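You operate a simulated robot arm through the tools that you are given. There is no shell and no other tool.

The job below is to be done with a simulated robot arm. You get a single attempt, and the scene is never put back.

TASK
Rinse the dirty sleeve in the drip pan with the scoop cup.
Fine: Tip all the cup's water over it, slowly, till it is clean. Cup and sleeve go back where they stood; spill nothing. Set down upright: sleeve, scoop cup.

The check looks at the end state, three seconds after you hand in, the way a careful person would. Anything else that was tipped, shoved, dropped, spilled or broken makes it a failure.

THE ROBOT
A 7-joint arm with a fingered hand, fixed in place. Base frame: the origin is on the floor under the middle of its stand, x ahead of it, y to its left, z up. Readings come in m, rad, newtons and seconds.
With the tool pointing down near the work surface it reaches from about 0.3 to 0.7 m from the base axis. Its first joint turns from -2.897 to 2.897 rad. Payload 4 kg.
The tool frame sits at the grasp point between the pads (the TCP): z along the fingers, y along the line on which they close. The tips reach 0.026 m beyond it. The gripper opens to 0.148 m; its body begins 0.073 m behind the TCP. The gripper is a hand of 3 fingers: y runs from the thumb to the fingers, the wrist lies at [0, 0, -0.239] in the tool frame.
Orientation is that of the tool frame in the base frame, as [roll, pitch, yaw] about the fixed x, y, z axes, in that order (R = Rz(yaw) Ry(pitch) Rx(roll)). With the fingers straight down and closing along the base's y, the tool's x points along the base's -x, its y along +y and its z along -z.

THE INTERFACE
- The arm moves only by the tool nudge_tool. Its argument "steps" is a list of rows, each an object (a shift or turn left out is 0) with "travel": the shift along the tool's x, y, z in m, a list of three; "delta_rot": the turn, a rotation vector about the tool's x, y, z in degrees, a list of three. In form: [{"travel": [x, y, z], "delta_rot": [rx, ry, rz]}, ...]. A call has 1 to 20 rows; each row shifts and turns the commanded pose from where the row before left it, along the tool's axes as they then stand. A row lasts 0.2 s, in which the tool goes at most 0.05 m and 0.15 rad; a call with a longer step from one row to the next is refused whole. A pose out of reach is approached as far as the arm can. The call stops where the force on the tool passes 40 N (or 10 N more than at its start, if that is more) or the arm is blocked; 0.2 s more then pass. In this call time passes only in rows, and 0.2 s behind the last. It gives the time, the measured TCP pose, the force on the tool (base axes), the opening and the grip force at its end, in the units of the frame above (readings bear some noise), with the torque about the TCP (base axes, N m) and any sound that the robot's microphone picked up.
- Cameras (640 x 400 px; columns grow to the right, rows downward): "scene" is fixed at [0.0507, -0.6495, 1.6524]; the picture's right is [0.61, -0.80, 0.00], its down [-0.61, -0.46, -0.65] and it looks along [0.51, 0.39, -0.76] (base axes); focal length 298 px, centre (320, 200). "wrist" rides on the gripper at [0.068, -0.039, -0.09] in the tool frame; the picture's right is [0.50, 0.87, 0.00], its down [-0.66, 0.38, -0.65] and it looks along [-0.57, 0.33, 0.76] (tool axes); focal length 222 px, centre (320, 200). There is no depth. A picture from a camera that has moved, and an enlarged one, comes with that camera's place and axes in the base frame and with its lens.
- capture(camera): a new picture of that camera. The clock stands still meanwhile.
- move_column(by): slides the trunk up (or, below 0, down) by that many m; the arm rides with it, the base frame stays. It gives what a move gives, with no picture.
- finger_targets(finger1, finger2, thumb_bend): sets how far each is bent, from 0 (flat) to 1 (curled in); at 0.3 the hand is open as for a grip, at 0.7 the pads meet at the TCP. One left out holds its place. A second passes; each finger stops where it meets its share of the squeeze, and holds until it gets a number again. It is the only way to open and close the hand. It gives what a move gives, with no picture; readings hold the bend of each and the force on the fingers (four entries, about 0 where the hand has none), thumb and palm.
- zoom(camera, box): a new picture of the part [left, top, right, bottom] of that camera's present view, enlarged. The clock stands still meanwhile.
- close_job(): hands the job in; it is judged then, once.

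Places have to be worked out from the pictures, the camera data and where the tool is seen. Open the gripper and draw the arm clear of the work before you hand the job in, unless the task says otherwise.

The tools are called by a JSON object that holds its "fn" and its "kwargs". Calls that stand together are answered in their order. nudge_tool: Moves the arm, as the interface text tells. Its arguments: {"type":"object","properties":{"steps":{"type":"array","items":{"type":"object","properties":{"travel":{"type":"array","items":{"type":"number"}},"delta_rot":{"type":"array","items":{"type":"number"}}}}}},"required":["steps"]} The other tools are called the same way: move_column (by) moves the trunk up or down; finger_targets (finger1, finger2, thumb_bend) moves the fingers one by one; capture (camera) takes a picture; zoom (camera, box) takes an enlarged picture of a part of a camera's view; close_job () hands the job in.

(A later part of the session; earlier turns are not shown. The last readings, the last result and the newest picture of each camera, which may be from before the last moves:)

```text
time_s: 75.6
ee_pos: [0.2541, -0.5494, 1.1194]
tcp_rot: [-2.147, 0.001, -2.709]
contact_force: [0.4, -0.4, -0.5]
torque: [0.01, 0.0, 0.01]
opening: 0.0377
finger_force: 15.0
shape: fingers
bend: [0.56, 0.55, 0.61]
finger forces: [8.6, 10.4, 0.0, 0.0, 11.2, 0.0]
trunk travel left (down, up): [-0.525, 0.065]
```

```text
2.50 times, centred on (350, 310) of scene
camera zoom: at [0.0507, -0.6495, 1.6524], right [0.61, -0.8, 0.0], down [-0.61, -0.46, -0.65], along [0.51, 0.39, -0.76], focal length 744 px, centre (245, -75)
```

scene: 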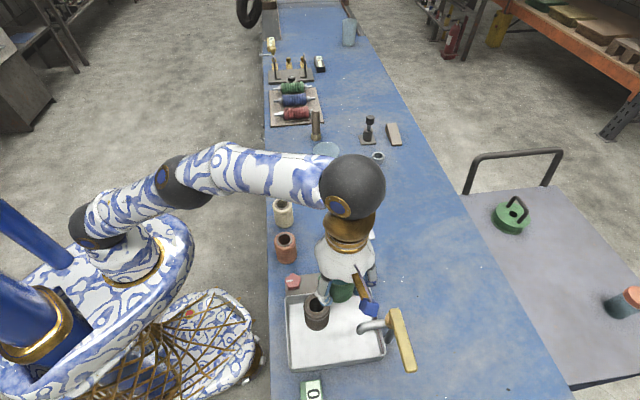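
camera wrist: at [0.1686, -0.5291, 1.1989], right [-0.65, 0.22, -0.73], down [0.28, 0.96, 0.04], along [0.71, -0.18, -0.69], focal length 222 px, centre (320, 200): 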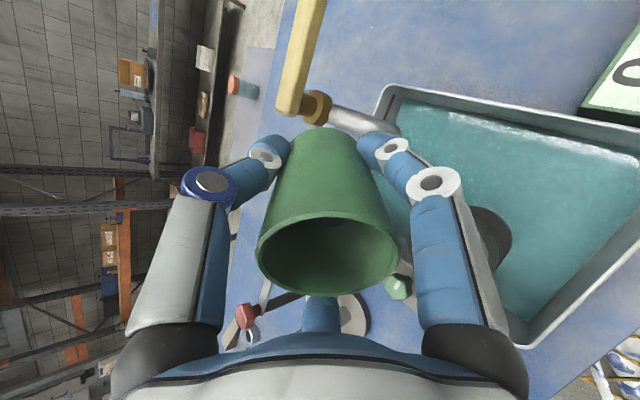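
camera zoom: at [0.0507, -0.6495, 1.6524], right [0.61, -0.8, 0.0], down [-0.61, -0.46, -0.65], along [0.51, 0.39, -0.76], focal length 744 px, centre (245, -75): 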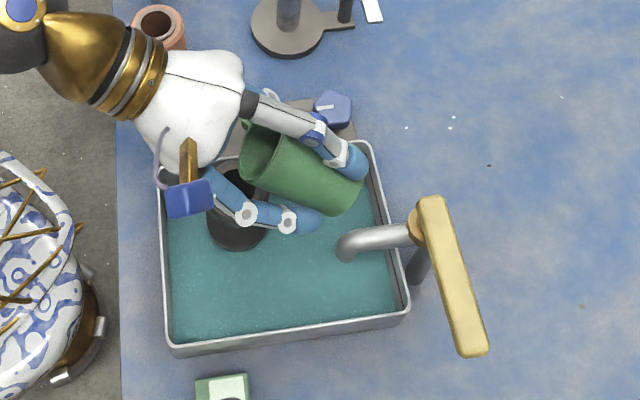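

I zoom into the cup interior and the sleeve to see how much water is left and how clean it is.

{"fn": "zoom", "kwargs": {"camera": "wrist", "box": [240, 190, 420, 310]}}

{"fn": "zoom", "kwargs": {"camera": "scene", "box": [290, 275, 390, 345]}}

{"fn": "zoom", "kwargs": {"camera": "wrist", "box": [380, 180, 560, 300]}}

```text
3.33 times, centred on (330, 250) of wrist
camera zoom: at [0.1686, -0.5291, 1.1989], right [-0.65, 0.22, -0.73], down [0.28, 0.96, 0.04], along [0.71, -0.18, -0.69], focal length 740 px, centre (287, 33)
```

zoom: 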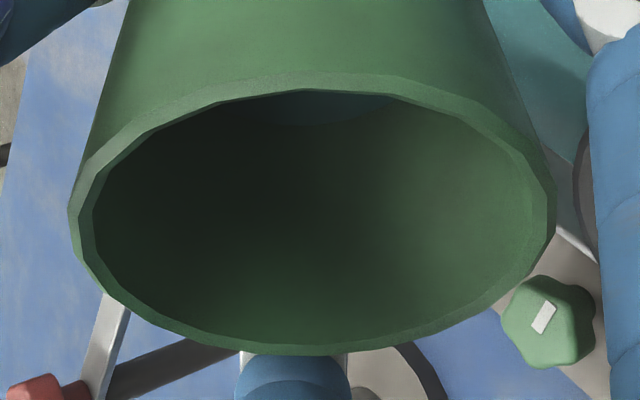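

```text
5.71 times, centred on (340, 310) of scene
camera zoom: at [0.0507, -0.6495, 1.6524], right [0.61, -0.8, 0.0], down [-0.61, -0.46, -0.65], along [0.51, 0.39, -0.76], focal length 1700 px, centre (206, -429)
```

zoom: 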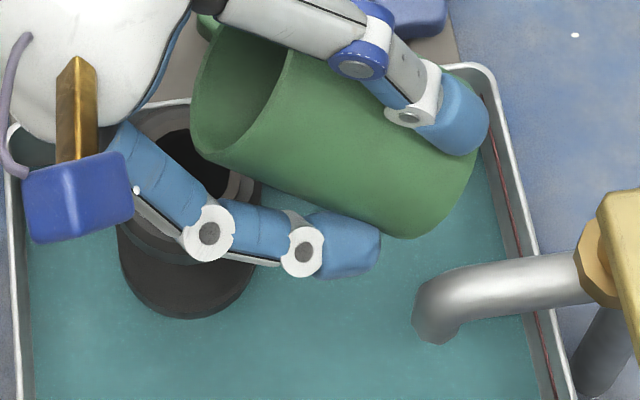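

```text
3.33 times, centred on (470, 240) of wrist
camera zoom: at [0.1686, -0.5291, 1.1989], right [-0.65, 0.22, -0.73], down [0.28, 0.96, 0.04], along [0.71, -0.18, -0.69], focal length 740 px, centre (-180, 67)
```

zoom: 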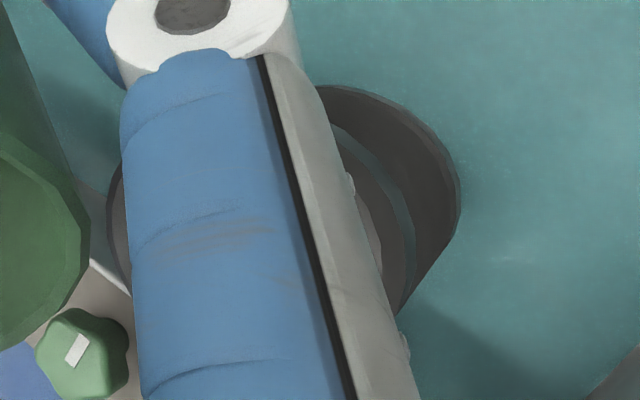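

A little water is left deep in the cup. I continue tilting to 73°.

{"fn": "nudge_tool", "kwargs": {"steps": [{"delta_rot": [0.8, 0, 0]}, {"delta_rot": [0.8, 0, 0]}, {"delta_rot": [0.8, 0, 0]}, {"delta_rot": [0.8, 0, 0]}, {"delta_rot": [0.8, 0, 0]}, {"delta_rot": [0.8, 0, 0]}, {"delta_rot": [0.8, 0, 0]}, {"delta_rot": [0.8, 0, 0]}, {"delta_rot": [0.8, 0, 0]}, {"delta_rot": [0.8, 0, 0]}, {"delta_rot": [0.8, 0, 0]}, {"delta_rot": [0.8, 0, 0]}, {"delta_rot": [0.8, 0, 0]}, {"delta_rot": [0.8, 0, 0]}, {"delta_rot": [0.8, 0, 0]}, {"delta_rot": [0.8, 0, 0]}, {"delta_rot": [0.8, 0, 0]}, {"delta_rot": [0.8, 0, 0]}, {"delta_rot": [0.8, 0, 0]}, {"delta_rot": [0.8, 0, 0]}]}}

{"fn": "zoom", "kwargs": {"camera": "wrist", "box": [240, 190, 420, 310]}}

{"fn": "zoom", "kwargs": {"camera": "scene", "box": [260, 250, 420, 360]}}

```text
time_s: 79.8
ee_pos: [0.254, -0.5488, 1.1178]
tcp_rot: [-1.865, -0.001, -2.711]
contact_force: [0.6, -0.6, -0.7]
torque: [-0.01, 0.0, -0.06]
opening: 0.0374
finger_force: 15.4
shape: fingers
bend: [0.56, 0.55, 0.61]
finger forces: [8.5, 10.4, 0.0, 0.0, 11.2, 0.0]
trunk travel left (down, up): [-0.525, 0.065]
```

```text
3.33 times, centred on (330, 250) of wrist
camera zoom: at [0.1599, -0.51, 1.1806], right [-0.56, 0.02, -0.83], down [0.29, 0.94, -0.17], along [0.78, -0.33, -0.53], focal length 740 px, centre (287, 33)
```

zoom: 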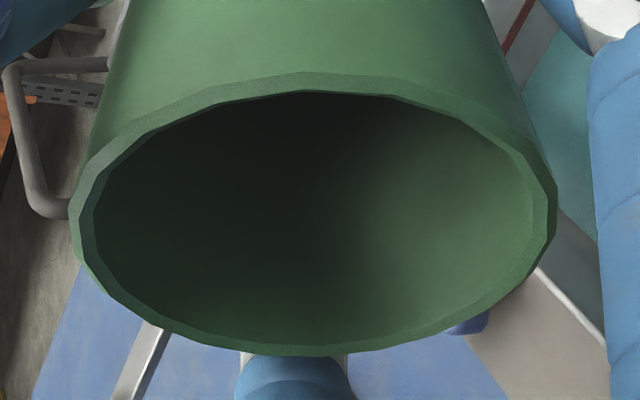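

```text
3.64 times, centred on (340, 305) of scene
camera zoom: at [0.0507, -0.6495, 1.6524], right [0.61, -0.8, 0.0], down [-0.61, -0.46, -0.65], along [0.51, 0.39, -0.76], focal length 1082 px, centre (247, -182)
```

zoom: 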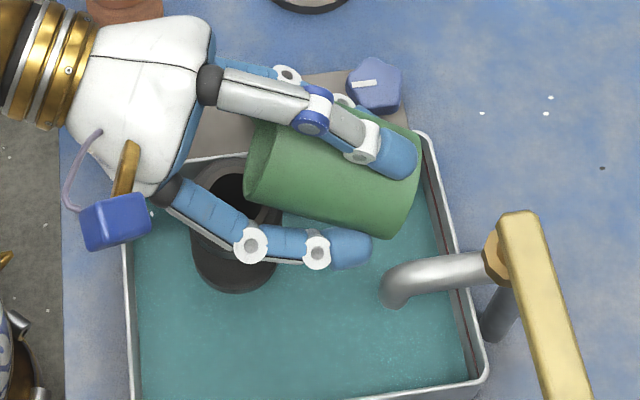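

I carry on to 90° while moving the cup slightly up and inward so that the lip stays above the sleeve.

{"fn": "nudge_tool", "kwargs": {"steps": [{"travel": [0, -0.0008, -0.0008], "delta_rot": [1, 0, 0]}, {"travel": [0, -0.0008, -0.0008], "delta_rot": [1, 0, 0]}, {"travel": [0, -0.0008, -0.0008], "delta_rot": [1, 0, 0]}, {"travel": [0, -0.0008, -0.0008], "delta_rot": [1, 0, 0]}, {"travel": [0, -0.0008, -0.0008], "delta_rot": [1, 0, 0]}, {"travel": [0, -0.0008, -0.0008], "delta_rot": [1, 0, 0]}, {"travel": [0, -0.0008, -0.0008], "delta_rot": [1, 0, 0]}, {"travel": [0, -0.0008, -0.0008], "delta_rot": [1, 0, 0]}, {"travel": [0, -0.001, -0.0007], "delta_rot": [1, 0, 0]}, {"travel": [0, -0.001, -0.0007], "delta_rot": [1, 0, 0]}, {"travel": [0, -0.001, -0.0007], "delta_rot": [1, 0, 0]}, {"travel": [0, -0.001, -0.0007], "delta_rot": [1, 0, 0]}, {"travel": [0, -0.001, -0.0007], "delta_rot": [1, 0, 0]}, {"travel": [0, -0.001, -0.0007], "delta_rot": [1, 0, 0]}, {"travel": [0, -0.001, -0.0007], "delta_rot": [1, 0, 0]}, {"travel": [0, -0.001, -0.0007], "delta_rot": [1, 0, 0]}, {"travel": [0, -0.001, -0.0007], "delta_rot": [1, 0, 0]}]}}

{"fn": "zoom", "kwargs": {"camera": "wrist", "box": [240, 190, 420, 310]}}

{"fn": "zoom", "kwargs": {"camera": "scene", "box": [260, 250, 420, 360]}}

```text
time_s: 83.4
ee_pos: [0.2512, -0.5389, 1.1349]
tcp_rot: [-1.568, 0.0, -2.71]
contact_force: [1.3, -0.1, -0.4]
torque: [-0.01, -0.02, -0.03]
opening: 0.0372
finger_force: 14.5
shape: fingers
bend: [0.57, 0.55, 0.61]
finger forces: [8.3, 10.5, 0.1, 0.0, 11.2, 0.0]
trunk travel left (down, up): [-0.525, 0.065]
```

```text
3.33 times, centred on (330, 250) of wrist
camera zoom: at [0.1498, -0.4864, 1.173], right [-0.45, -0.21, -0.87], down [0.32, 0.87, -0.38], along [0.83, -0.45, -0.33], focal length 740 px, centre (287, 33)
```

zoom: 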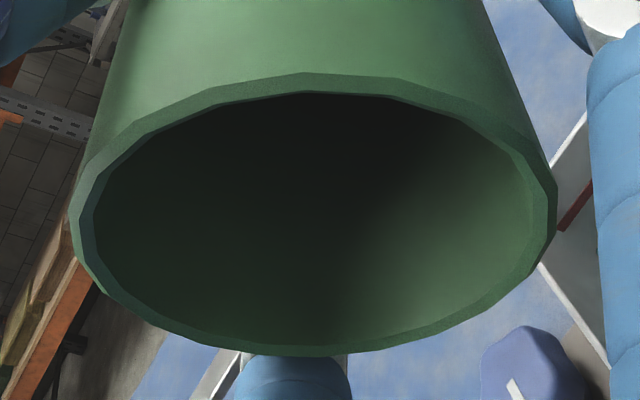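

```text
3.64 times, centred on (340, 305) of scene
camera zoom: at [0.0507, -0.6495, 1.6524], right [0.61, -0.8, 0.0], down [-0.61, -0.46, -0.65], along [0.51, 0.39, -0.76], focal length 1082 px, centre (247, -182)
```

zoom: 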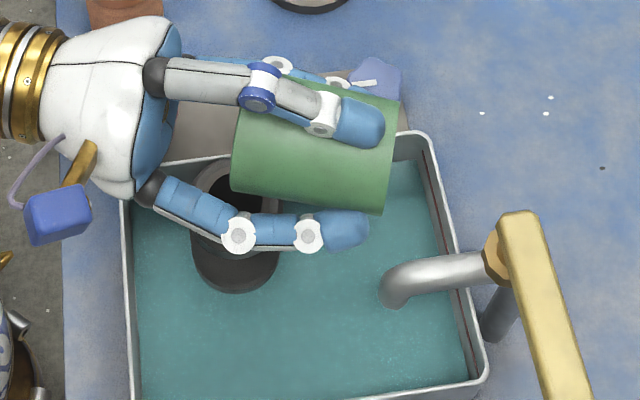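

At 90° the cup looks empty; I go on to 105° to drain it fully, moving up and inward.

{"fn": "nudge_tool", "kwargs": {"steps": [{"travel": [0, -0.0014, -0.0006], "delta_rot": [1, 0, 0]}, {"travel": [0, -0.0014, -0.0006], "delta_rot": [1, 0, 0]}, {"travel": [0, -0.0014, -0.0006], "delta_rot": [1, 0, 0]}, {"travel": [0, -0.0014, -0.0006], "delta_rot": [1, 0, 0]}, {"travel": [0, -0.0014, -0.0006], "delta_rot": [1, 0, 0]}, {"travel": [0, -0.0014, -0.0005], "delta_rot": [1, 0, 0]}, {"travel": [0, -0.0014, -0.0005], "delta_rot": [1, 0, 0]}, {"travel": [0, -0.0014, -0.0005], "delta_rot": [1, 0, 0]}, {"travel": [0, -0.0014, -0.0005], "delta_rot": [1, 0, 0]}, {"travel": [0, -0.0014, -0.0005], "delta_rot": [1, 0, 0]}, {"travel": [0, -0.0014, -0.0004], "delta_rot": [1, 0, 0]}, {"travel": [0, -0.0014, -0.0004], "delta_rot": [1, 0, 0]}, {"travel": [0, -0.0014, -0.0004], "delta_rot": [1, 0, 0]}, {"travel": [0, -0.0014, -0.0004], "delta_rot": [1, 0, 0]}, {"travel": [0, -0.0014, -0.0004], "delta_rot": [1, 0, 0]}]}}

{"fn": "zoom", "kwargs": {"camera": "scene", "box": [240, 240, 420, 370]}}

{"fn": "capture", "kwargs": {"camera": "wrist"}}

```text
time_s: 86.6
ee_pos: [0.2457, -0.5291, 1.1556]
tcp_rot: [-1.307, 0.001, -2.71]
contact_force: [-0.2, 0.1, -0.5]
torque: [0.02, 0.02, 0.01]
opening: 0.0372
finger_force: 14.6
shape: fingers
bend: [0.57, 0.55, 0.61]
finger forces: [8.1, 10.5, 0.0, 0.0, 11.1, 0.0]
trunk travel left (down, up): [-0.525, 0.065]
```

```text
3.08 times, centred on (330, 305) of scene
camera zoom: at [0.0507, -0.6495, 1.6524], right [0.61, -0.8, 0.0], down [-0.61, -0.46, -0.65], along [0.51, 0.39, -0.76], focal length 915 px, centre (289, -123)
```

zoom: 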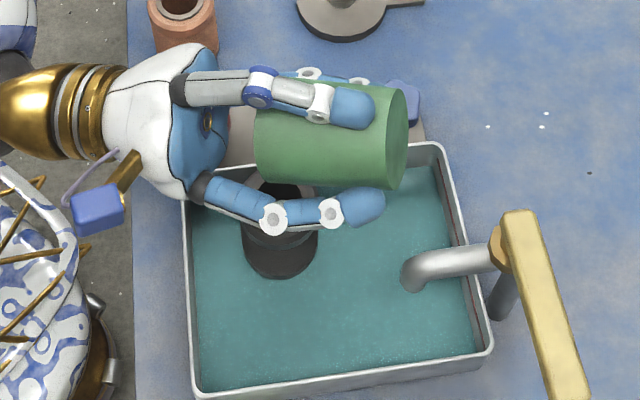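

```text
taken
camera wrist: at [0.1426, -0.4705, 1.169], right [-0.36, -0.41, -0.84], down [0.37, 0.76, -0.54], along [0.86, -0.5, -0.12], focal length 222 px, centre (320, 200)
```

wrist: 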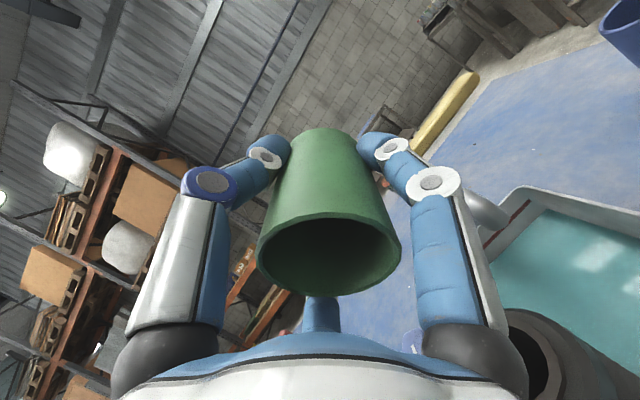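

I zoom on the sleeve to judge its state.

{"fn": "zoom", "kwargs": {"camera": "scene", "box": [295, 285, 345, 325]}}

{"fn": "zoom", "kwargs": {"camera": "wrist", "box": [480, 280, 640, 400]}}

```text
10.00 times, centred on (320, 305) of scene
camera zoom: at [0.0507, -0.6495, 1.6524], right [0.61, -0.8, 0.0], down [-0.61, -0.46, -0.65], along [0.51, 0.39, -0.76], focal length 2975 px, centre (320, -850)
```

zoom: 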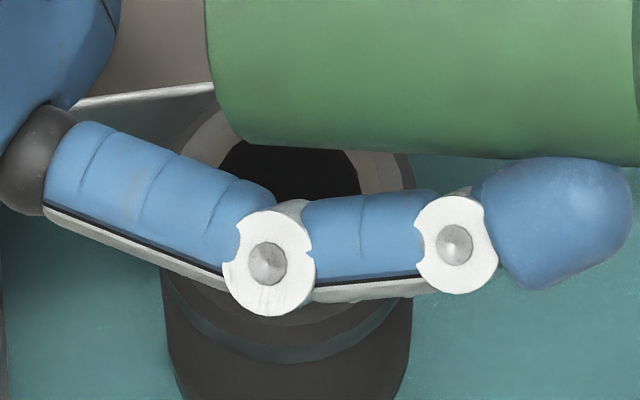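

```text
3.33 times, centred on (560, 340) of wrist
camera zoom: at [0.1426, -0.4705, 1.169], right [-0.36, -0.41, -0.84], down [0.37, 0.76, -0.54], along [0.86, -0.5, -0.12], focal length 740 px, centre (-480, -267)
```

zoom: 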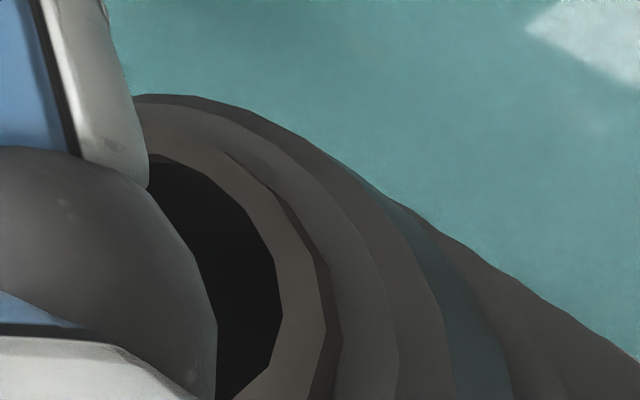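

It is in the hand's shadow, so I cannot judge yet. I finish draining to 120°, still over the sleeve, and hold a moment.

{"fn": "nudge_tool", "kwargs": {"steps": [{"travel": [0, -0.0012, -0.0004], "delta_rot": [1, 0, 0]}, {"travel": [0, -0.0012, -0.0004], "delta_rot": [1, 0, 0]}, {"travel": [0, -0.0012, -0.0004], "delta_rot": [1, 0, 0]}, {"travel": [0, -0.0012, -0.0004], "delta_rot": [1, 0, 0]}, {"travel": [0, -0.0012, -0.0003], "delta_rot": [1, 0, 0]}, {"travel": [0, -0.0012, -0.0003], "delta_rot": [1, 0, 0]}, {"travel": [0, -0.0012, -0.0003], "delta_rot": [1, 0, 0]}, {"travel": [0, -0.0012, -0.0003], "delta_rot": [1, 0, 0]}, {"travel": [0, -0.0012, -0.0003], "delta_rot": [1, 0, 0]}, {"travel": [0, -0.0012, -0.0002], "delta_rot": [1, 0, 0]}, {"travel": [0, -0.0012, -0.0002], "delta_rot": [1, 0, 0]}, {"travel": [0, -0.0012, -0.0002], "delta_rot": [1, 0, 0]}, {"travel": [0, -0.0012, -0.0002], "delta_rot": [1, 0, 0]}, {"travel": [0, -0.0012, -0.0002], "delta_rot": [1, 0, 0]}, {"travel": [0, -0.0012, -0.0002], "delta_rot": [1, 0, 0]}, {"travel": [0, 0, 0]}, {"travel": [0, 0, 0]}, {"travel": [0, 0, 0]}, {"travel": [0, 0, 0]}, {"travel": [0, 0, 0]}]}}

{"fn": "zoom", "kwargs": {"camera": "scene", "box": [240, 240, 420, 370]}}

{"fn": "capture", "kwargs": {"camera": "wrist"}}

```text
time_s: 90.8
ee_pos: [0.2405, -0.5195, 1.1704]
tcp_rot: [-1.045, 0.0, -2.711]
contact_force: [-0.4, -0.2, -0.2]
torque: [-0.03, 0.0, 0.01]
opening: 0.0372
finger_force: 15.0
shape: fingers
bend: [0.57, 0.55, 0.61]
finger forces: [8.3, 10.5, 0.1, 0.0, 11.2, 0.1]
trunk travel left (down, up): [-0.525, 0.065]
```

```text
3.08 times, centred on (330, 305) of scene
camera zoom: at [0.0507, -0.6495, 1.6524], right [0.61, -0.8, 0.0], down [-0.61, -0.46, -0.65], along [0.51, 0.39, -0.76], focal length 915 px, centre (289, -123)
```

zoom: 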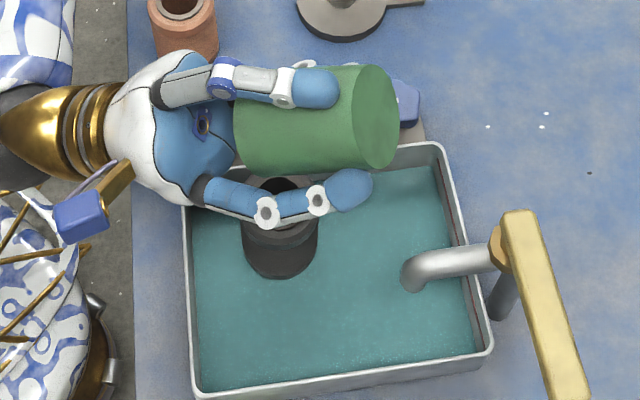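

```text
taken
camera wrist: at [0.1373, -0.4608, 1.1578], right [-0.27, -0.6, -0.75], down [0.44, 0.62, -0.65], along [0.86, -0.51, 0.1], focal length 222 px, centre (320, 200)
```

wrist: 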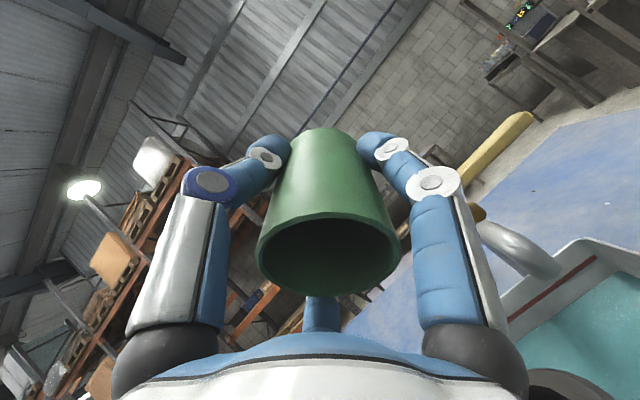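

The cup is drained. I tilt it back upright along the same path, first to 73°.

{"fn": "nudge_tool", "kwargs": {"steps": [{"travel": [0, 0.0036, 0.0007], "delta_rot": [-3, 0, 0]}, {"travel": [0, 0.0036, 0.0008], "delta_rot": [-3, 0, 0]}, {"travel": [0, 0.0036, 0.0009], "delta_rot": [-3, 0, 0]}, {"travel": [0, 0.0036, 0.001], "delta_rot": [-3, 0, 0]}, {"travel": [0, 0.0036, 0.0011], "delta_rot": [-3, 0, 0]}, {"travel": [0, 0.0042, 0.0012], "delta_rot": [-3, 0, 0]}, {"travel": [0, 0.0042, 0.0014], "delta_rot": [-3, 0, 0]}, {"travel": [0, 0.0042, 0.0015], "delta_rot": [-3, 0, 0]}, {"travel": [0, 0.0042, 0.0016], "delta_rot": [-3, 0, 0]}, {"travel": [0, 0.0042, 0.0018], "delta_rot": [-3, 0, 0]}, {"travel": [0, 0.0034, 0.0024], "delta_rot": [-3.4, 0, 0]}, {"travel": [0, 0.0034, 0.0024], "delta_rot": [-3.4, 0, 0]}, {"travel": [0, 0.0031, 0.0026], "delta_rot": [-3.4, 0, 0]}, {"travel": [0, 0.0028, 0.0027], "delta_rot": [-3.4, 0, 0]}, {"travel": [0, 0.0027, 0.0027], "delta_rot": [-3.4, 0, 0]}, {"travel": [0, 0, 0]}]}}

```text
time_s: 94.2
ee_pos: [0.2535, -0.5522, 1.1191]
tcp_rot: [-1.867, 0.002, -2.711]
contact_force: [-0.4, 0.2, 0.2]
torque: [-0.01, -0.02, 0.03]
opening: 0.0369
finger_force: 15.5
shape: fingers
bend: [0.57, 0.55, 0.61]
finger forces: [8.1, 10.6, 0.0, 0.0, 11.1, 0.1]
trunk travel left (down, up): [-0.525, 0.065]
```

Back at 73° on the same track. I tilt the rest of the way to upright about the fixed TCP.

{"fn": "nudge_tool", "kwargs": {"steps": [{"delta_rot": [-5, 0, 0]}, {"delta_rot": [-5, 0, 0]}, {"delta_rot": [-5, 0, 0]}, {"delta_rot": [-5, 0, 0]}, {"delta_rot": [-5, 0, 0]}, {"delta_rot": [-5, 0, 0]}, {"delta_rot": [-5, 0, 0]}, {"delta_rot": [-5, 0, 0]}, {"travel": [0, 0, 0]}]}}

{"fn": "zoom", "kwargs": {"camera": "scene", "box": [240, 220, 440, 380]}}

```text
time_s: 96.2
ee_pos: [0.2549, -0.5505, 1.12]
tcp_rot: [-2.565, 0.001, -2.71]
contact_force: [0.1, -0.3, -0.6]
torque: [0.0, -0.02, -0.01]
opening: 0.036
finger_force: 15.3
shape: fingers
bend: [0.57, 0.54, 0.61]
finger forces: [7.9, 10.7, 0.0, 0.1, 10.9, 0.0]
trunk travel left (down, up): [-0.525, 0.065]
```

```text
2.50 times, centred on (340, 300) of scene
camera zoom: at [0.0507, -0.6495, 1.6524], right [0.61, -0.8, 0.0], down [-0.61, -0.46, -0.65], along [0.51, 0.39, -0.76], focal length 744 px, centre (270, -50)
```

zoom: 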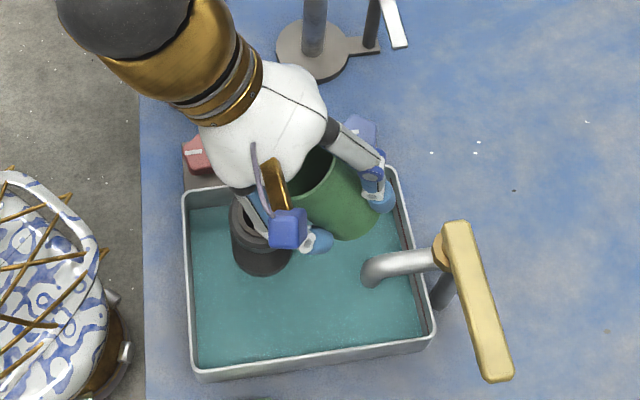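

The sleeve's side now looks charcoal grey instead of brown. I finish coming upright and rise a little.

{"fn": "nudge_tool", "kwargs": {"steps": [{"delta_rot": [-5.5, 0, 0]}, {"delta_rot": [-5.5, 0, 0]}, {"delta_rot": [-5.5, 0, 0]}, {"delta_rot": [-5.5, 0, 0]}, {"delta_rot": [-5.5, 0, 0]}, {"delta_rot": [-5.4, 0, 0]}, {"travel": [0, 0, 0]}]}}

{"fn": "capture", "kwargs": {"camera": "wrist"}}

{"fn": "zoom", "kwargs": {"camera": "scene", "box": [260, 260, 400, 370]}}

```text
time_s: 97.8
ee_pos: [0.2556, -0.5498, 1.1193]
tcp_rot: [-3.141, 0.0, -2.709]
contact_force: [-0.5, -0.1, -1.0]
torque: [-0.02, 0.04, -0.03]
opening: 0.0361
finger_force: 14.9
shape: fingers
bend: [0.57, 0.54, 0.61]
finger forces: [7.7, 10.6, 0.0, 0.0, 11.1, 0.0]
trunk travel left (down, up): [-0.525, 0.065]
```

```text
taken
camera wrist: at [0.2091, -0.6152, 1.2086], right [-0.82, 0.58, 0.0], down [0.44, 0.62, 0.65], along [0.38, 0.53, -0.76], focal length 222 px, centre (320, 200)
```

wrist: 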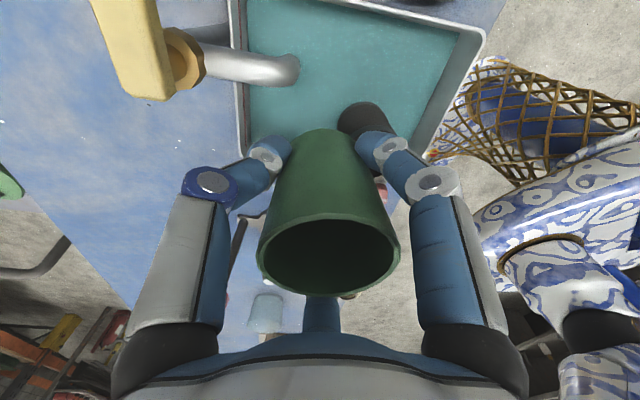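

```text
3.64 times, centred on (330, 315) of scene
camera zoom: at [0.0507, -0.6495, 1.6524], right [0.61, -0.8, 0.0], down [-0.61, -0.46, -0.65], along [0.51, 0.39, -0.76], focal length 1082 px, centre (284, -218)
```

zoom: 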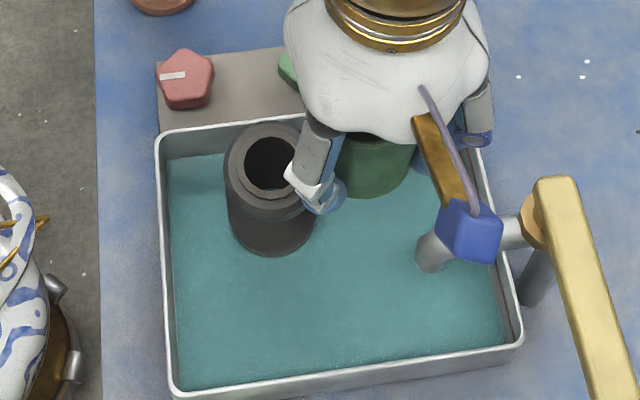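

The cup is upright and empty, and the sleeve is clearly cleaner (charcoal). Now I raise the cup and draw it inward for the way back.

{"fn": "nudge_tool", "kwargs": {"steps": [{"travel": [0, 0.002, -0.008]}, {"travel": [0, 0.004, -0.012]}, {"travel": [0, 0.006, -0.012]}, {"travel": [0, 0.006, -0.01]}, {"travel": [0, 0.006, -0.006]}, {"travel": [0, 0.004, -0.003]}, {"travel": [0, 0.002, 0]}, {"travel": [0, 0, 0]}]}}

{"fn": "nudge_tool", "kwargs": {"steps": [{"travel": [-0.015, 0.0002, 0], "delta_rot": [0, 0, -1.5]}, {"travel": [-0.0302, 0.0008, 0], "delta_rot": [0, 0, -3]}, {"travel": [-0.0302, 0.0008, 0], "delta_rot": [0, 0, -3]}, {"travel": [-0.0302, 0.0008, 0], "delta_rot": [0, 0, -3]}, {"travel": [-0.0302, 0.0008, 0], "delta_rot": [0, 0, -3]}, {"travel": [-0.0302, 0.0008, 0], "delta_rot": [0, 0, -3]}, {"travel": [-0.0302, 0.0008, 0], "delta_rot": [0, 0, -3]}, {"travel": [-0.0302, 0.0008, 0], "delta_rot": [0, 0, -3]}, {"travel": [-0.0302, 0.0008, 0], "delta_rot": [0, 0, -3]}, {"travel": [-0.0302, 0.0008, 0], "delta_rot": [0, 0, -3]}, {"travel": [-0.015, 0.0002, 0], "delta_rot": [0, 0, -1.5]}, {"travel": [0, 0, 0]}]}}

{"fn": "zoom", "kwargs": {"camera": "scene", "box": [260, 260, 400, 370]}}

{"fn": "capture", "kwargs": {"camera": "scene"}}

```text
time_s: 99.6
ee_pos: [0.2426, -0.5231, 1.171]
tcp_rot: [-3.137, 0.0, -2.71]
contact_force: [-0.2, -0.3, -0.4]
torque: [-0.03, 0.01, 0.04]
opening: 0.0362
finger_force: 14.4
shape: fingers
bend: [0.57, 0.54, 0.61]
finger forces: [7.7, 10.7, 0.0, 0.0, 11.0, 0.1]
trunk travel left (down, up): [-0.525, 0.065]
```

```text
time_s: 102.2
ee_pos: [0.4732, -0.3317, 1.1709]
tcp_rot: [-3.138, -0.003, -2.187]
contact_force: [0.3, -0.1, -0.2]
torque: [0.03, -0.03, -0.01]
opening: 0.036
finger_force: 14.3
shape: fingers
bend: [0.57, 0.54, 0.61]
finger forces: [7.8, 10.7, 0.0, 0.0, 10.9, 0.0]
trunk travel left (down, up): [-0.525, 0.065]
```

```text
3.64 times, centred on (330, 315) of scene
camera zoom: at [0.0507, -0.6495, 1.6524], right [0.61, -0.8, 0.0], down [-0.61, -0.46, -0.65], along [0.51, 0.39, -0.76], focal length 1082 px, centre (284, -218)
```

zoom: 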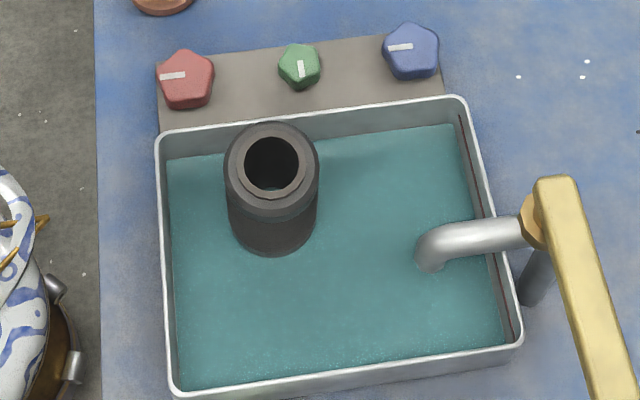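

```text
taken
```

scene: 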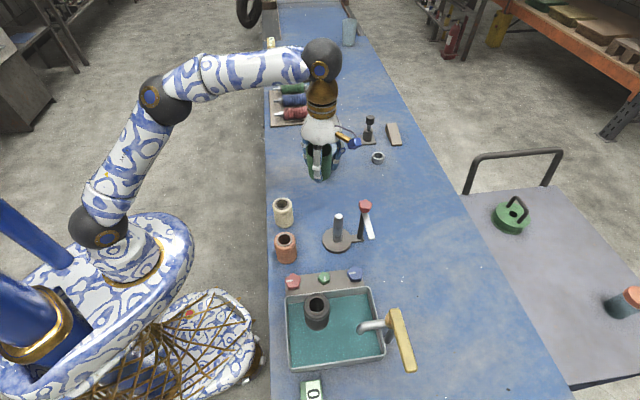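

The sleeve is in full view now; I zoom in to judge whether it is clean.

{"fn": "zoom", "kwargs": {"camera": "scene", "box": [297, 285, 347, 335]}}

{"fn": "zoom", "kwargs": {"camera": "wrist", "box": [200, 100, 440, 320]}}

```text
8.00 times, centred on (322, 310) of scene
camera zoom: at [0.0507, -0.6495, 1.6524], right [0.61, -0.8, 0.0], down [-0.61, -0.46, -0.65], along [0.51, 0.39, -0.76], focal length 2380 px, centre (304, -680)
```

zoom: 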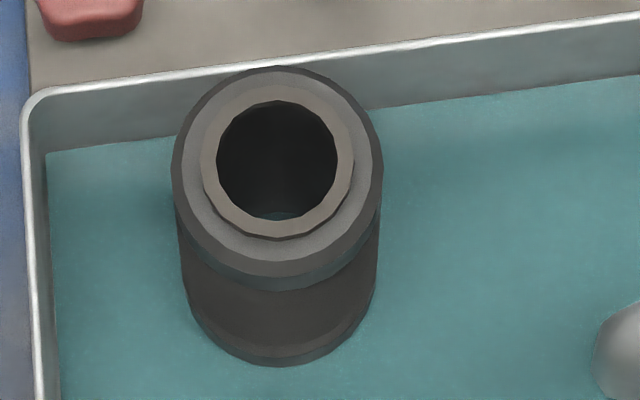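

```text
1.82 times, centred on (320, 210) of wrist
camera zoom: at [0.4651, -0.4105, 1.2604], right [-1.0, 0.09, 0.0], down [0.07, 0.76, 0.65], along [0.06, 0.65, -0.76], focal length 404 px, centre (320, 182)
```

zoom: 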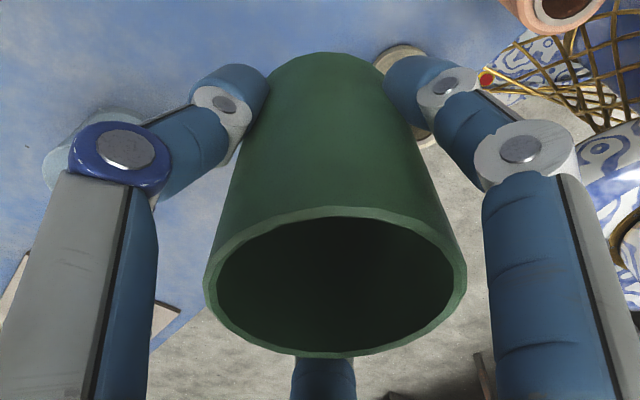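

For a like-for-like comparison with the view before pouring, I take the same zoom boxes as earlier, including the two other sleeves.

{"fn": "zoom", "kwargs": {"camera": "scene", "box": [270, 270, 390, 380]}}

{"fn": "zoom", "kwargs": {"camera": "scene", "box": [264, 190, 344, 340]}}

```text
3.64 times, centred on (330, 325) of scene
camera zoom: at [0.0507, -0.6495, 1.6524], right [0.61, -0.8, 0.0], down [-0.61, -0.46, -0.65], along [0.51, 0.39, -0.76], focal length 1082 px, centre (284, -254)
```

zoom: 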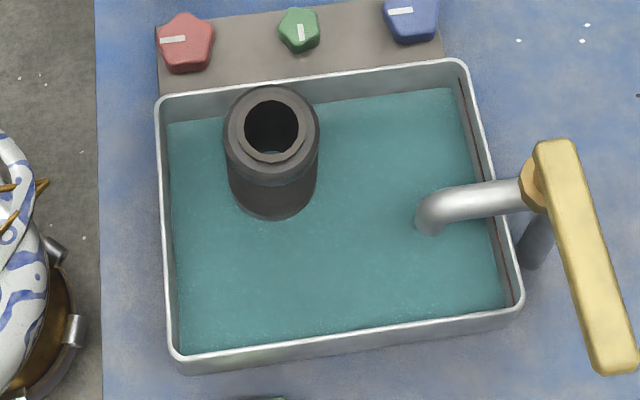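

```text
2.67 times, centred on (304, 265) of scene
camera zoom: at [0.0507, -0.6495, 1.6524], right [0.61, -0.8, 0.0], down [-0.61, -0.46, -0.65], along [0.51, 0.39, -0.76], focal length 793 px, centre (363, 27)
```

zoom: 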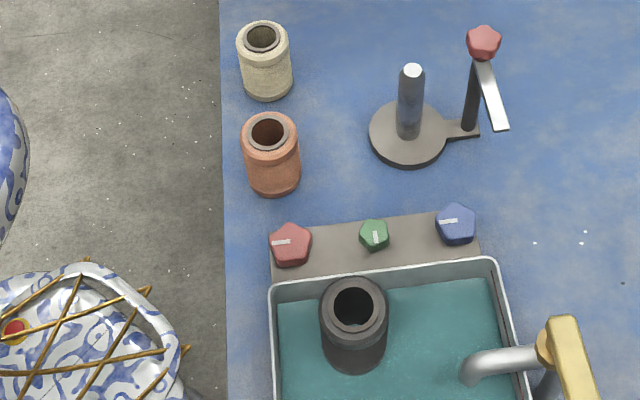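

The sleeve has changed from muddy brown to charcoal, unlike before the rinse, and the pan holds all of the water. I carry the empty cup on along the arc to its place.

{"fn": "nudge_tool", "kwargs": {"steps": [{"travel": [-0.0151, 0.0002, 0], "delta_rot": [0, 0, -1.5]}, {"travel": [-0.0302, 0.0008, 0], "delta_rot": [0, 0, -3.1]}, {"travel": [-0.0302, 0.0008, 0], "delta_rot": [0, 0, -3.1]}, {"travel": [-0.0302, 0.0008, 0], "delta_rot": [0, 0, -3.1]}, {"travel": [-0.0302, 0.0008, 0], "delta_rot": [0, 0, -3.1]}, {"travel": [-0.0302, 0.0008, 0], "delta_rot": [0, 0, -3.1]}, {"travel": [-0.0302, 0.0008, 0], "delta_rot": [0, 0, -3.1]}, {"travel": [-0.0302, 0.0008, 0], "delta_rot": [0, 0, -3.1]}, {"travel": [-0.0302, 0.0008, 0], "delta_rot": [0, 0, -3.1]}, {"travel": [-0.0302, 0.0008, 0], "delta_rot": [0, 0, -3.1]}, {"travel": [-0.0101, 0.0001, 0], "delta_rot": [0, 0, -1.4]}, {"travel": [0, 0, 0]}]}}

{"fn": "capture", "kwargs": {"camera": "wrist"}}

{"fn": "capture", "kwargs": {"camera": "scene"}}

```text
time_s: 104.8
ee_pos: [0.5731, -0.057, 1.1701]
tcp_rot: [-3.14, -0.003, -1.649]
contact_force: [-0.7, 0.1, -0.8]
torque: [0.01, -0.04, -0.02]
opening: 0.0357
finger_force: 14.7
shape: fingers
bend: [0.57, 0.54, 0.61]
finger forces: [7.8, 10.7, 0.0, 0.0, 10.8, 0.0]
trunk travel left (down, up): [-0.525, 0.065]
```

```text
taken
camera wrist: at [0.6061, -0.1266, 1.2591], right [-0.9, -0.43, 0.0], down [-0.33, 0.68, 0.65], along [-0.28, 0.59, -0.76], focal length 222 px, centre (320, 200)
```

wrist: 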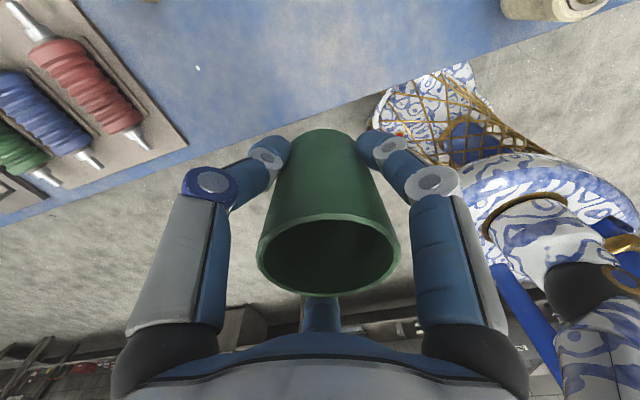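

```text
taken
```

scene: 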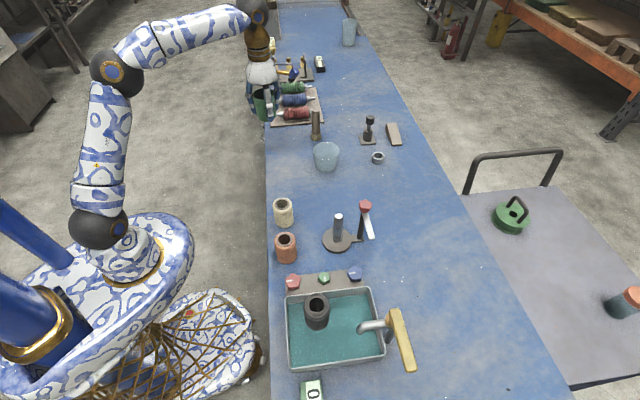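

The cup is over its neighbourhood. I move outward to the placing position (0.611, −0.0585), allowing for the cup's 4 mm offset in the hand, while descending partway.

{"fn": "nudge_tool", "kwargs": {"steps": [{"travel": [0, -0.004, 0.01]}, {"travel": [0, -0.01, 0.015]}, {"travel": [0, -0.012, 0.015]}, {"travel": [0, -0.0086, 0.015]}, {"travel": [0, -0.004, 0.015]}, {"travel": [0, 0, 0.025]}, {"travel": [0, 0, 0.025]}, {"travel": [0, 0, 0.02]}, {"travel": [0, 0, 0.02]}, {"travel": [0, 0, 0.015]}, {"travel": [0, 0, 0]}]}}

{"fn": "capture", "kwargs": {"camera": "wrist"}}

{"fn": "zoom", "kwargs": {"camera": "scene", "box": [230, 80, 390, 200]}}

```text
time_s: 107.2
ee_pos: [0.6125, -0.0605, 0.9944]
tcp_rot: [-3.141, -0.004, -1.651]
contact_force: [0.2, -0.2, -0.1]
torque: [0.01, 0.01, 0.0]
opening: 0.0356
finger_force: 14.6
shape: fingers
bend: [0.57, 0.54, 0.61]
finger forces: [7.7, 10.7, 0.0, 0.0, 10.7, 0.0]
trunk travel left (down, up): [-0.525, 0.065]
```

```text
taken
camera wrist: at [0.6447, -0.1311, 1.0842], right [-0.9, -0.43, 0.0], down [-0.33, 0.68, 0.65], along [-0.28, 0.59, -0.76], focal length 222 px, centre (320, 200)
```

wrist: 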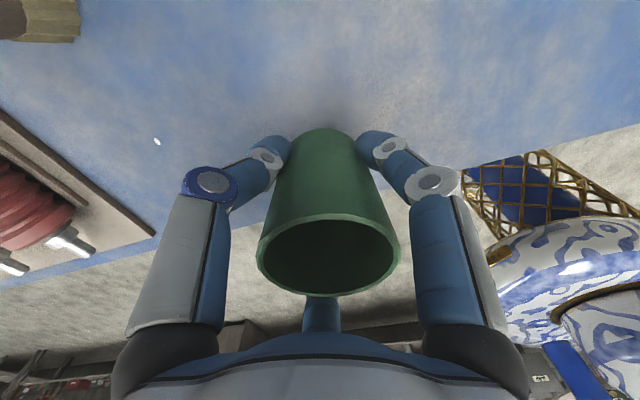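

```text
3.33 times, centred on (310, 140) of scene
camera zoom: at [0.0507, -0.6495, 1.6524], right [0.61, -0.8, 0.0], down [-0.61, -0.46, -0.65], along [0.51, 0.39, -0.76], focal length 992 px, centre (353, 400)
```

zoom: 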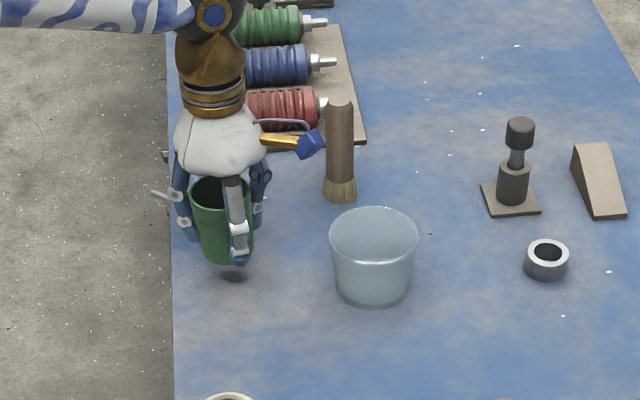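

Cup hovers about 35 mm above its spot. I lower it further, then in small steps until it touches the table.

{"fn": "nudge_tool", "kwargs": {"steps": [{"travel": [-0.0017, 0, 0.01]}, {"travel": [0, 0, 0.01]}, {"travel": [0, 0, 0.006]}, {"travel": [0, 0, 0.004]}, {"travel": [0, 0, 0]}]}}

{"fn": "nudge_tool", "kwargs": {"steps": [{"travel": [0, 0, 0.0015]}, {"travel": [0, 0, 0.0015]}, {"travel": [0, 0, 0]}]}}

```text
time_s: 108.4
ee_pos: [0.6121, -0.0583, 0.9647]
tcp_rot: [-3.139, -0.004, -1.649]
contact_force: [0.5, -0.1, 0.3]
torque: [-0.01, 0.0, -0.03]
opening: 0.0356
finger_force: 14.9
shape: fingers
bend: [0.57, 0.54, 0.61]
finger forces: [7.9, 10.8, 0.0, 0.0, 10.8, 0.0]
trunk travel left (down, up): [-0.525, 0.065]
```

```text
time_s: 109.2
ee_pos: [0.6116, -0.0598, 0.9609]
tcp_rot: [-3.141, -0.004, -1.648]
contact_force: [0.2, 0.3, -0.2]
torque: [-0.01, 0.01, 0.05]
opening: 0.0355
finger_force: 14.4
shape: fingers
bend: [0.57, 0.54, 0.61]
finger forces: [7.9, 10.7, 0.0, 0.0, 10.9, 0.0]
trunk travel left (down, up): [-0.525, 0.065]
```

No contact yet at z ≈ 0.961; I continue 1 mm at a time.

{"fn": "nudge_tool", "kwargs": {"steps": [{"travel": [0, 0, 0.001]}, {"travel": [0, 0, 0.001]}, {"travel": [0, 0, 0]}]}}

{"fn": "zoom", "kwargs": {"camera": "scene", "box": [250, 110, 330, 180]}}

```text
time_s: 110.0
ee_pos: [0.6119, -0.0592, 0.9606]
tcp_rot: [-3.14, -0.003, -1.65]
contact_force: [0.4, -0.5, 1.2]
torque: [0.0, 0.06, 0.0]
opening: 0.0353
finger_force: 14.7
shape: fingers
bend: [0.57, 0.54, 0.61]
finger forces: [7.8, 10.2, 0.0, 0.0, 11.2, 0.0]
trunk travel left (down, up): [-0.525, 0.065]
```

```text
5.71 times, centred on (290, 145) of scene
camera zoom: at [0.0507, -0.6495, 1.6524], right [0.61, -0.8, 0.0], down [-0.61, -0.46, -0.65], along [0.51, 0.39, -0.76], focal length 1700 px, centre (491, 514)
```

zoom: 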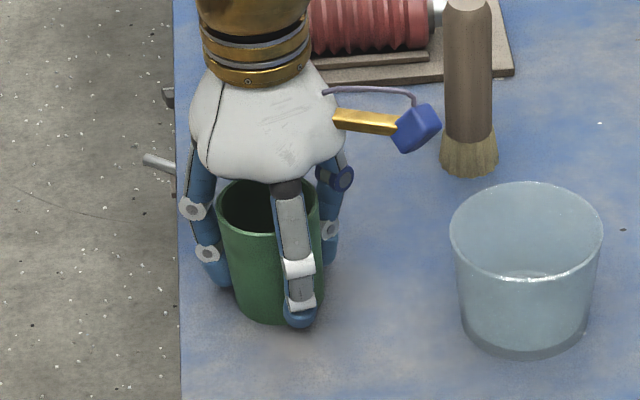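

Light contact begins (torque 0.06). One more millimetre to seat it.

{"fn": "nudge_tool", "kwargs": {"steps": [{"travel": [0, 0, 0.001]}, {"travel": [0, 0, 0]}]}}

```text
time_s: 110.6
ee_pos: [0.6115, -0.0575, 0.9592]
tcp_rot: [-3.139, -0.005, -1.648]
contact_force: [1.2, 0.3, 6.4]
torque: [0.08, 0.1, 0.03]
opening: 0.0358
finger_force: 15.5
shape: fingers
bend: [0.57, 0.54, 0.61]
finger forces: [8.1, 10.3, 0.1, 0.0, 11.8, 0.0]
trunk travel left (down, up): [-0.525, 0.065]
```

It is seated with about 6 N. I relax the squeeze in stages so that the cup is not pushed.

{"fn": "finger_targets", "kwargs": {"finger1": 0.61, "finger2": 0.61, "thumb_bend": 0.61}}

{"fn": "finger_targets", "kwargs": {"finger1": 0.56, "finger2": 0.55, "thumb_bend": 0.57}}

{"fn": "finger_targets", "kwargs": {"finger1": 0.5, "finger2": 0.5, "thumb_bend": 0.5}}

{"fn": "capture", "kwargs": {"camera": "wrist"}}

{"fn": "zoom", "kwargs": {"camera": "scene", "box": [250, 110, 330, 180]}}

```text
time_s: 111.6
ee_pos: [0.6117, -0.0585, 0.9582]
tcp_rot: [-3.139, -0.003, -1.649]
contact_force: [-2.6, -0.3, 3.3]
torque: [-0.03, 0.07, 0.0]
opening: 0.0371
finger_force: 6.5
shape: fingers
bend: [0.57, 0.54, 0.59]
finger forces: [3.8, 5.8, 0.0, 0.1, 4.0, 0.0]
trunk travel left (down, up): [-0.525, 0.065]
```

```text
time_s: 112.6
ee_pos: [0.612, -0.0591, 0.9581]
tcp_rot: [-3.14, -0.004, -1.65]
contact_force: [0.6, -0.1, 0.2]
torque: [0.03, 0.02, 0.02]
opening: 0.0426
finger_force: 0.4
shape: fingers
bend: [0.56, 0.54, 0.56]
finger forces: [0.2, 0.5, 0.0, 0.0, 0.1, 0.0]
trunk travel left (down, up): [-0.525, 0.065]
```

```text
time_s: 113.6
ee_pos: [0.6116, -0.0589, 0.9585]
tcp_rot: [3.141, -0.005, -1.648]
contact_force: [-0.4, -0.7, -0.8]
torque: [0.01, 0.02, 0.0]
opening: 0.0616
finger_force: 0.0
shape: fingers
bend: [0.5, 0.5, 0.5]
finger forces: [0.1, 0.0, 0.0, 0.0, 0.0, 0.0]
trunk travel left (down, up): [-0.525, 0.065]
```

```text
taken
camera wrist: at [0.6441, -0.1302, 1.0479], right [-0.9, -0.43, 0.0], down [-0.33, 0.68, 0.65], along [-0.28, 0.59, -0.76], focal length 222 px, centre (320, 200)
```

wrist: 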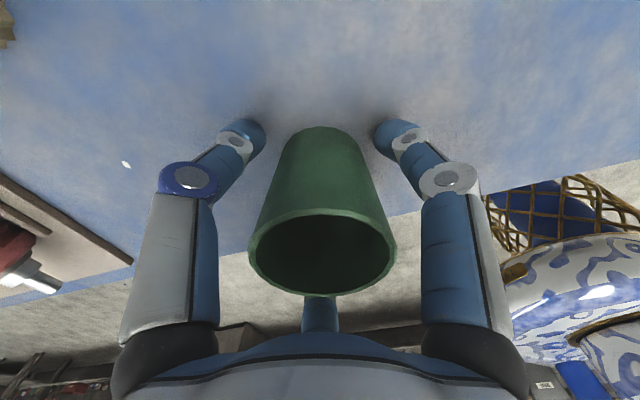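

```text
5.71 times, centred on (290, 145) of scene
camera zoom: at [0.0507, -0.6495, 1.6524], right [0.61, -0.8, 0.0], down [-0.61, -0.46, -0.65], along [0.51, 0.39, -0.76], focal length 1700 px, centre (491, 514)
```

zoom: 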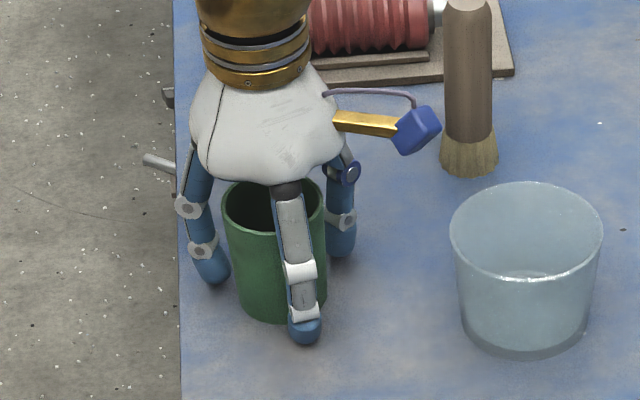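

The cup stands upright within about a millimetre of where it was. I open a bit more and lift straight off.

{"fn": "finger_targets", "kwargs": {"finger1": 0.42, "finger2": 0.42, "thumb_bend": 0.42}}

{"fn": "nudge_tool", "kwargs": {"steps": [{"travel": [0, 0, -0.01]}, {"travel": [0, 0, -0.02]}, {"travel": [0, 0, -0.03]}, {"travel": [0, 0, -0.03]}, {"travel": [0, 0.005, -0.03]}, {"travel": [0, 0.015, -0.03]}, {"travel": [0, 0.015, -0.03]}, {"travel": [0, 0.003, -0.02]}, {"travel": [0, 0, 0]}]}}

{"fn": "zoom", "kwargs": {"camera": "scene", "box": [264, 130, 344, 180]}}

{"fn": "capture", "kwargs": {"camera": "wrist"}}

```text
time_s: 114.6
ee_pos: [0.6111, -0.0586, 0.9584]
tcp_rot: [-3.14, -0.003, -1.648]
contact_force: [0.4, 0.1, 0.1]
torque: [0.01, 0.02, 0.0]
opening: 0.0877
finger_force: 0.0
shape: fingers
bend: [0.42, 0.42, 0.42]
finger forces: [0.0, 0.0, 0.0, 0.1, 0.1, 0.0]
trunk travel left (down, up): [-0.525, 0.065]
```

```text
time_s: 116.6
ee_pos: [0.5739, -0.0559, 1.1585]
tcp_rot: [-3.141, -0.004, -1.65]
contact_force: [-0.9, 0.1, 0.0]
torque: [-0.01, 0.02, 0.02]
opening: 0.0883
finger_force: 0.0
shape: fingers
bend: [0.42, 0.42, 0.42]
finger forces: [0.0, 0.0, 0.1, 0.0, 0.1, 0.0]
trunk travel left (down, up): [-0.525, 0.065]
```

```text
8.00 times, centred on (304, 155) of scene
camera zoom: at [0.0507, -0.6495, 1.6524], right [0.61, -0.8, 0.0], down [-0.61, -0.46, -0.65], along [0.51, 0.39, -0.76], focal length 2380 px, centre (448, 560)
```

zoom: 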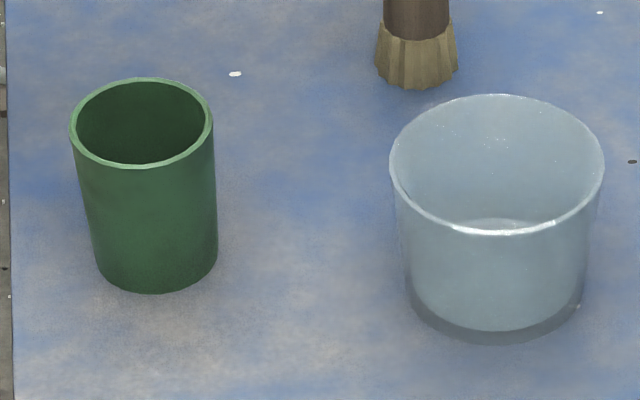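

```text
taken
camera wrist: at [0.6058, -0.1268, 1.2482], right [-0.9, -0.43, 0.0], down [-0.33, 0.68, 0.65], along [-0.28, 0.59, -0.76], focal length 222 px, centre (320, 200)
```

wrist: 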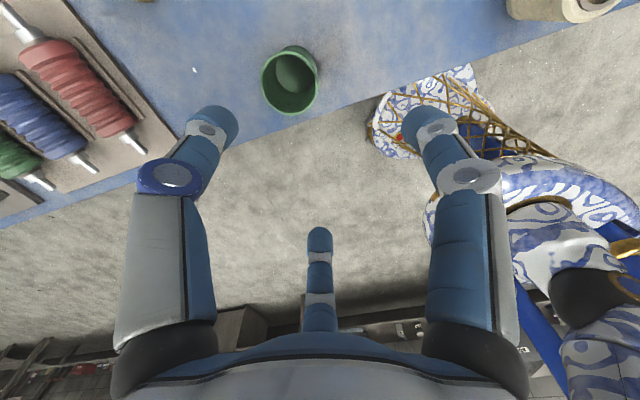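

The cup is back, upright and empty, and nothing else moved there. Now I swing back along the arc to fetch the rinsed sleeve.

{"fn": "nudge_tool", "kwargs": {"steps": [{"travel": [0.0302, 0.0008, 0], "delta_rot": [0, 0, 3]}, {"travel": [0.0302, 0.0008, 0], "delta_rot": [0, 0, 3]}, {"travel": [0.0302, 0.0008, 0], "delta_rot": [0, 0, 3]}, {"travel": [0.0302, 0.0008, 0], "delta_rot": [0, 0, 3]}, {"travel": [0.0302, 0.0008, 0], "delta_rot": [0, 0, 3]}, {"travel": [0.0302, 0.0008, 0], "delta_rot": [0, 0, 3]}, {"travel": [0.0302, 0.0008, 0], "delta_rot": [0, 0, 3]}, {"travel": [0.0302, 0.0008, 0], "delta_rot": [0, 0, 3]}, {"travel": [0.0302, 0.0008, 0], "delta_rot": [0, 0, 3]}, {"travel": [0.0302, 0.0008, 0], "delta_rot": [0, 0, 3]}, {"travel": [0.0302, 0.0008, 0], "delta_rot": [0, 0, 3]}, {"travel": [0.0302, 0.0008, 0], "delta_rot": [0, 0, 3]}, {"travel": [0.0302, 0.0008, 0], "delta_rot": [0, 0, 3]}, {"travel": [0.0302, 0.0008, 0], "delta_rot": [0, 0, 3]}, {"travel": [0.0302, 0.0008, 0], "delta_rot": [0, 0, 3]}, {"travel": [0.0302, 0.0008, 0], "delta_rot": [0, 0, 3]}, {"travel": [0.0302, 0.0008, 0], "delta_rot": [0, 0, 3]}, {"travel": [0.0302, 0.0008, 0], "delta_rot": [0, 0, 3]}, {"travel": [0.0302, 0.0008, 0], "delta_rot": [0, 0, 3]}, {"travel": [0, 0, 0]}]}}

{"fn": "capture", "kwargs": {"camera": "wrist"}}

```text
time_s: 120.8
ee_pos: [0.2742, -0.5173, 1.1601]
tcp_rot: [-3.139, 0.0, -2.645]
contact_force: [0.0, -0.4, 0.4]
torque: [0.01, 0.01, -0.01]
opening: 0.088
finger_force: 0.1
shape: fingers
bend: [0.42, 0.42, 0.42]
finger forces: [0.0, 0.0, 0.0, 0.0, 0.0, 0.1]
trunk travel left (down, up): [-0.525, 0.065]
```

```text
taken
camera wrist: at [0.2323, -0.584, 1.249], right [-0.85, 0.52, 0.0], down [0.39, 0.65, 0.65], along [0.34, 0.56, -0.76], focal length 222 px, centre (320, 200)
```

wrist: 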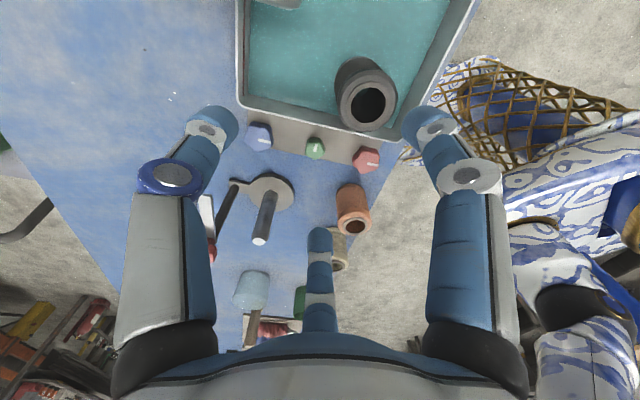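

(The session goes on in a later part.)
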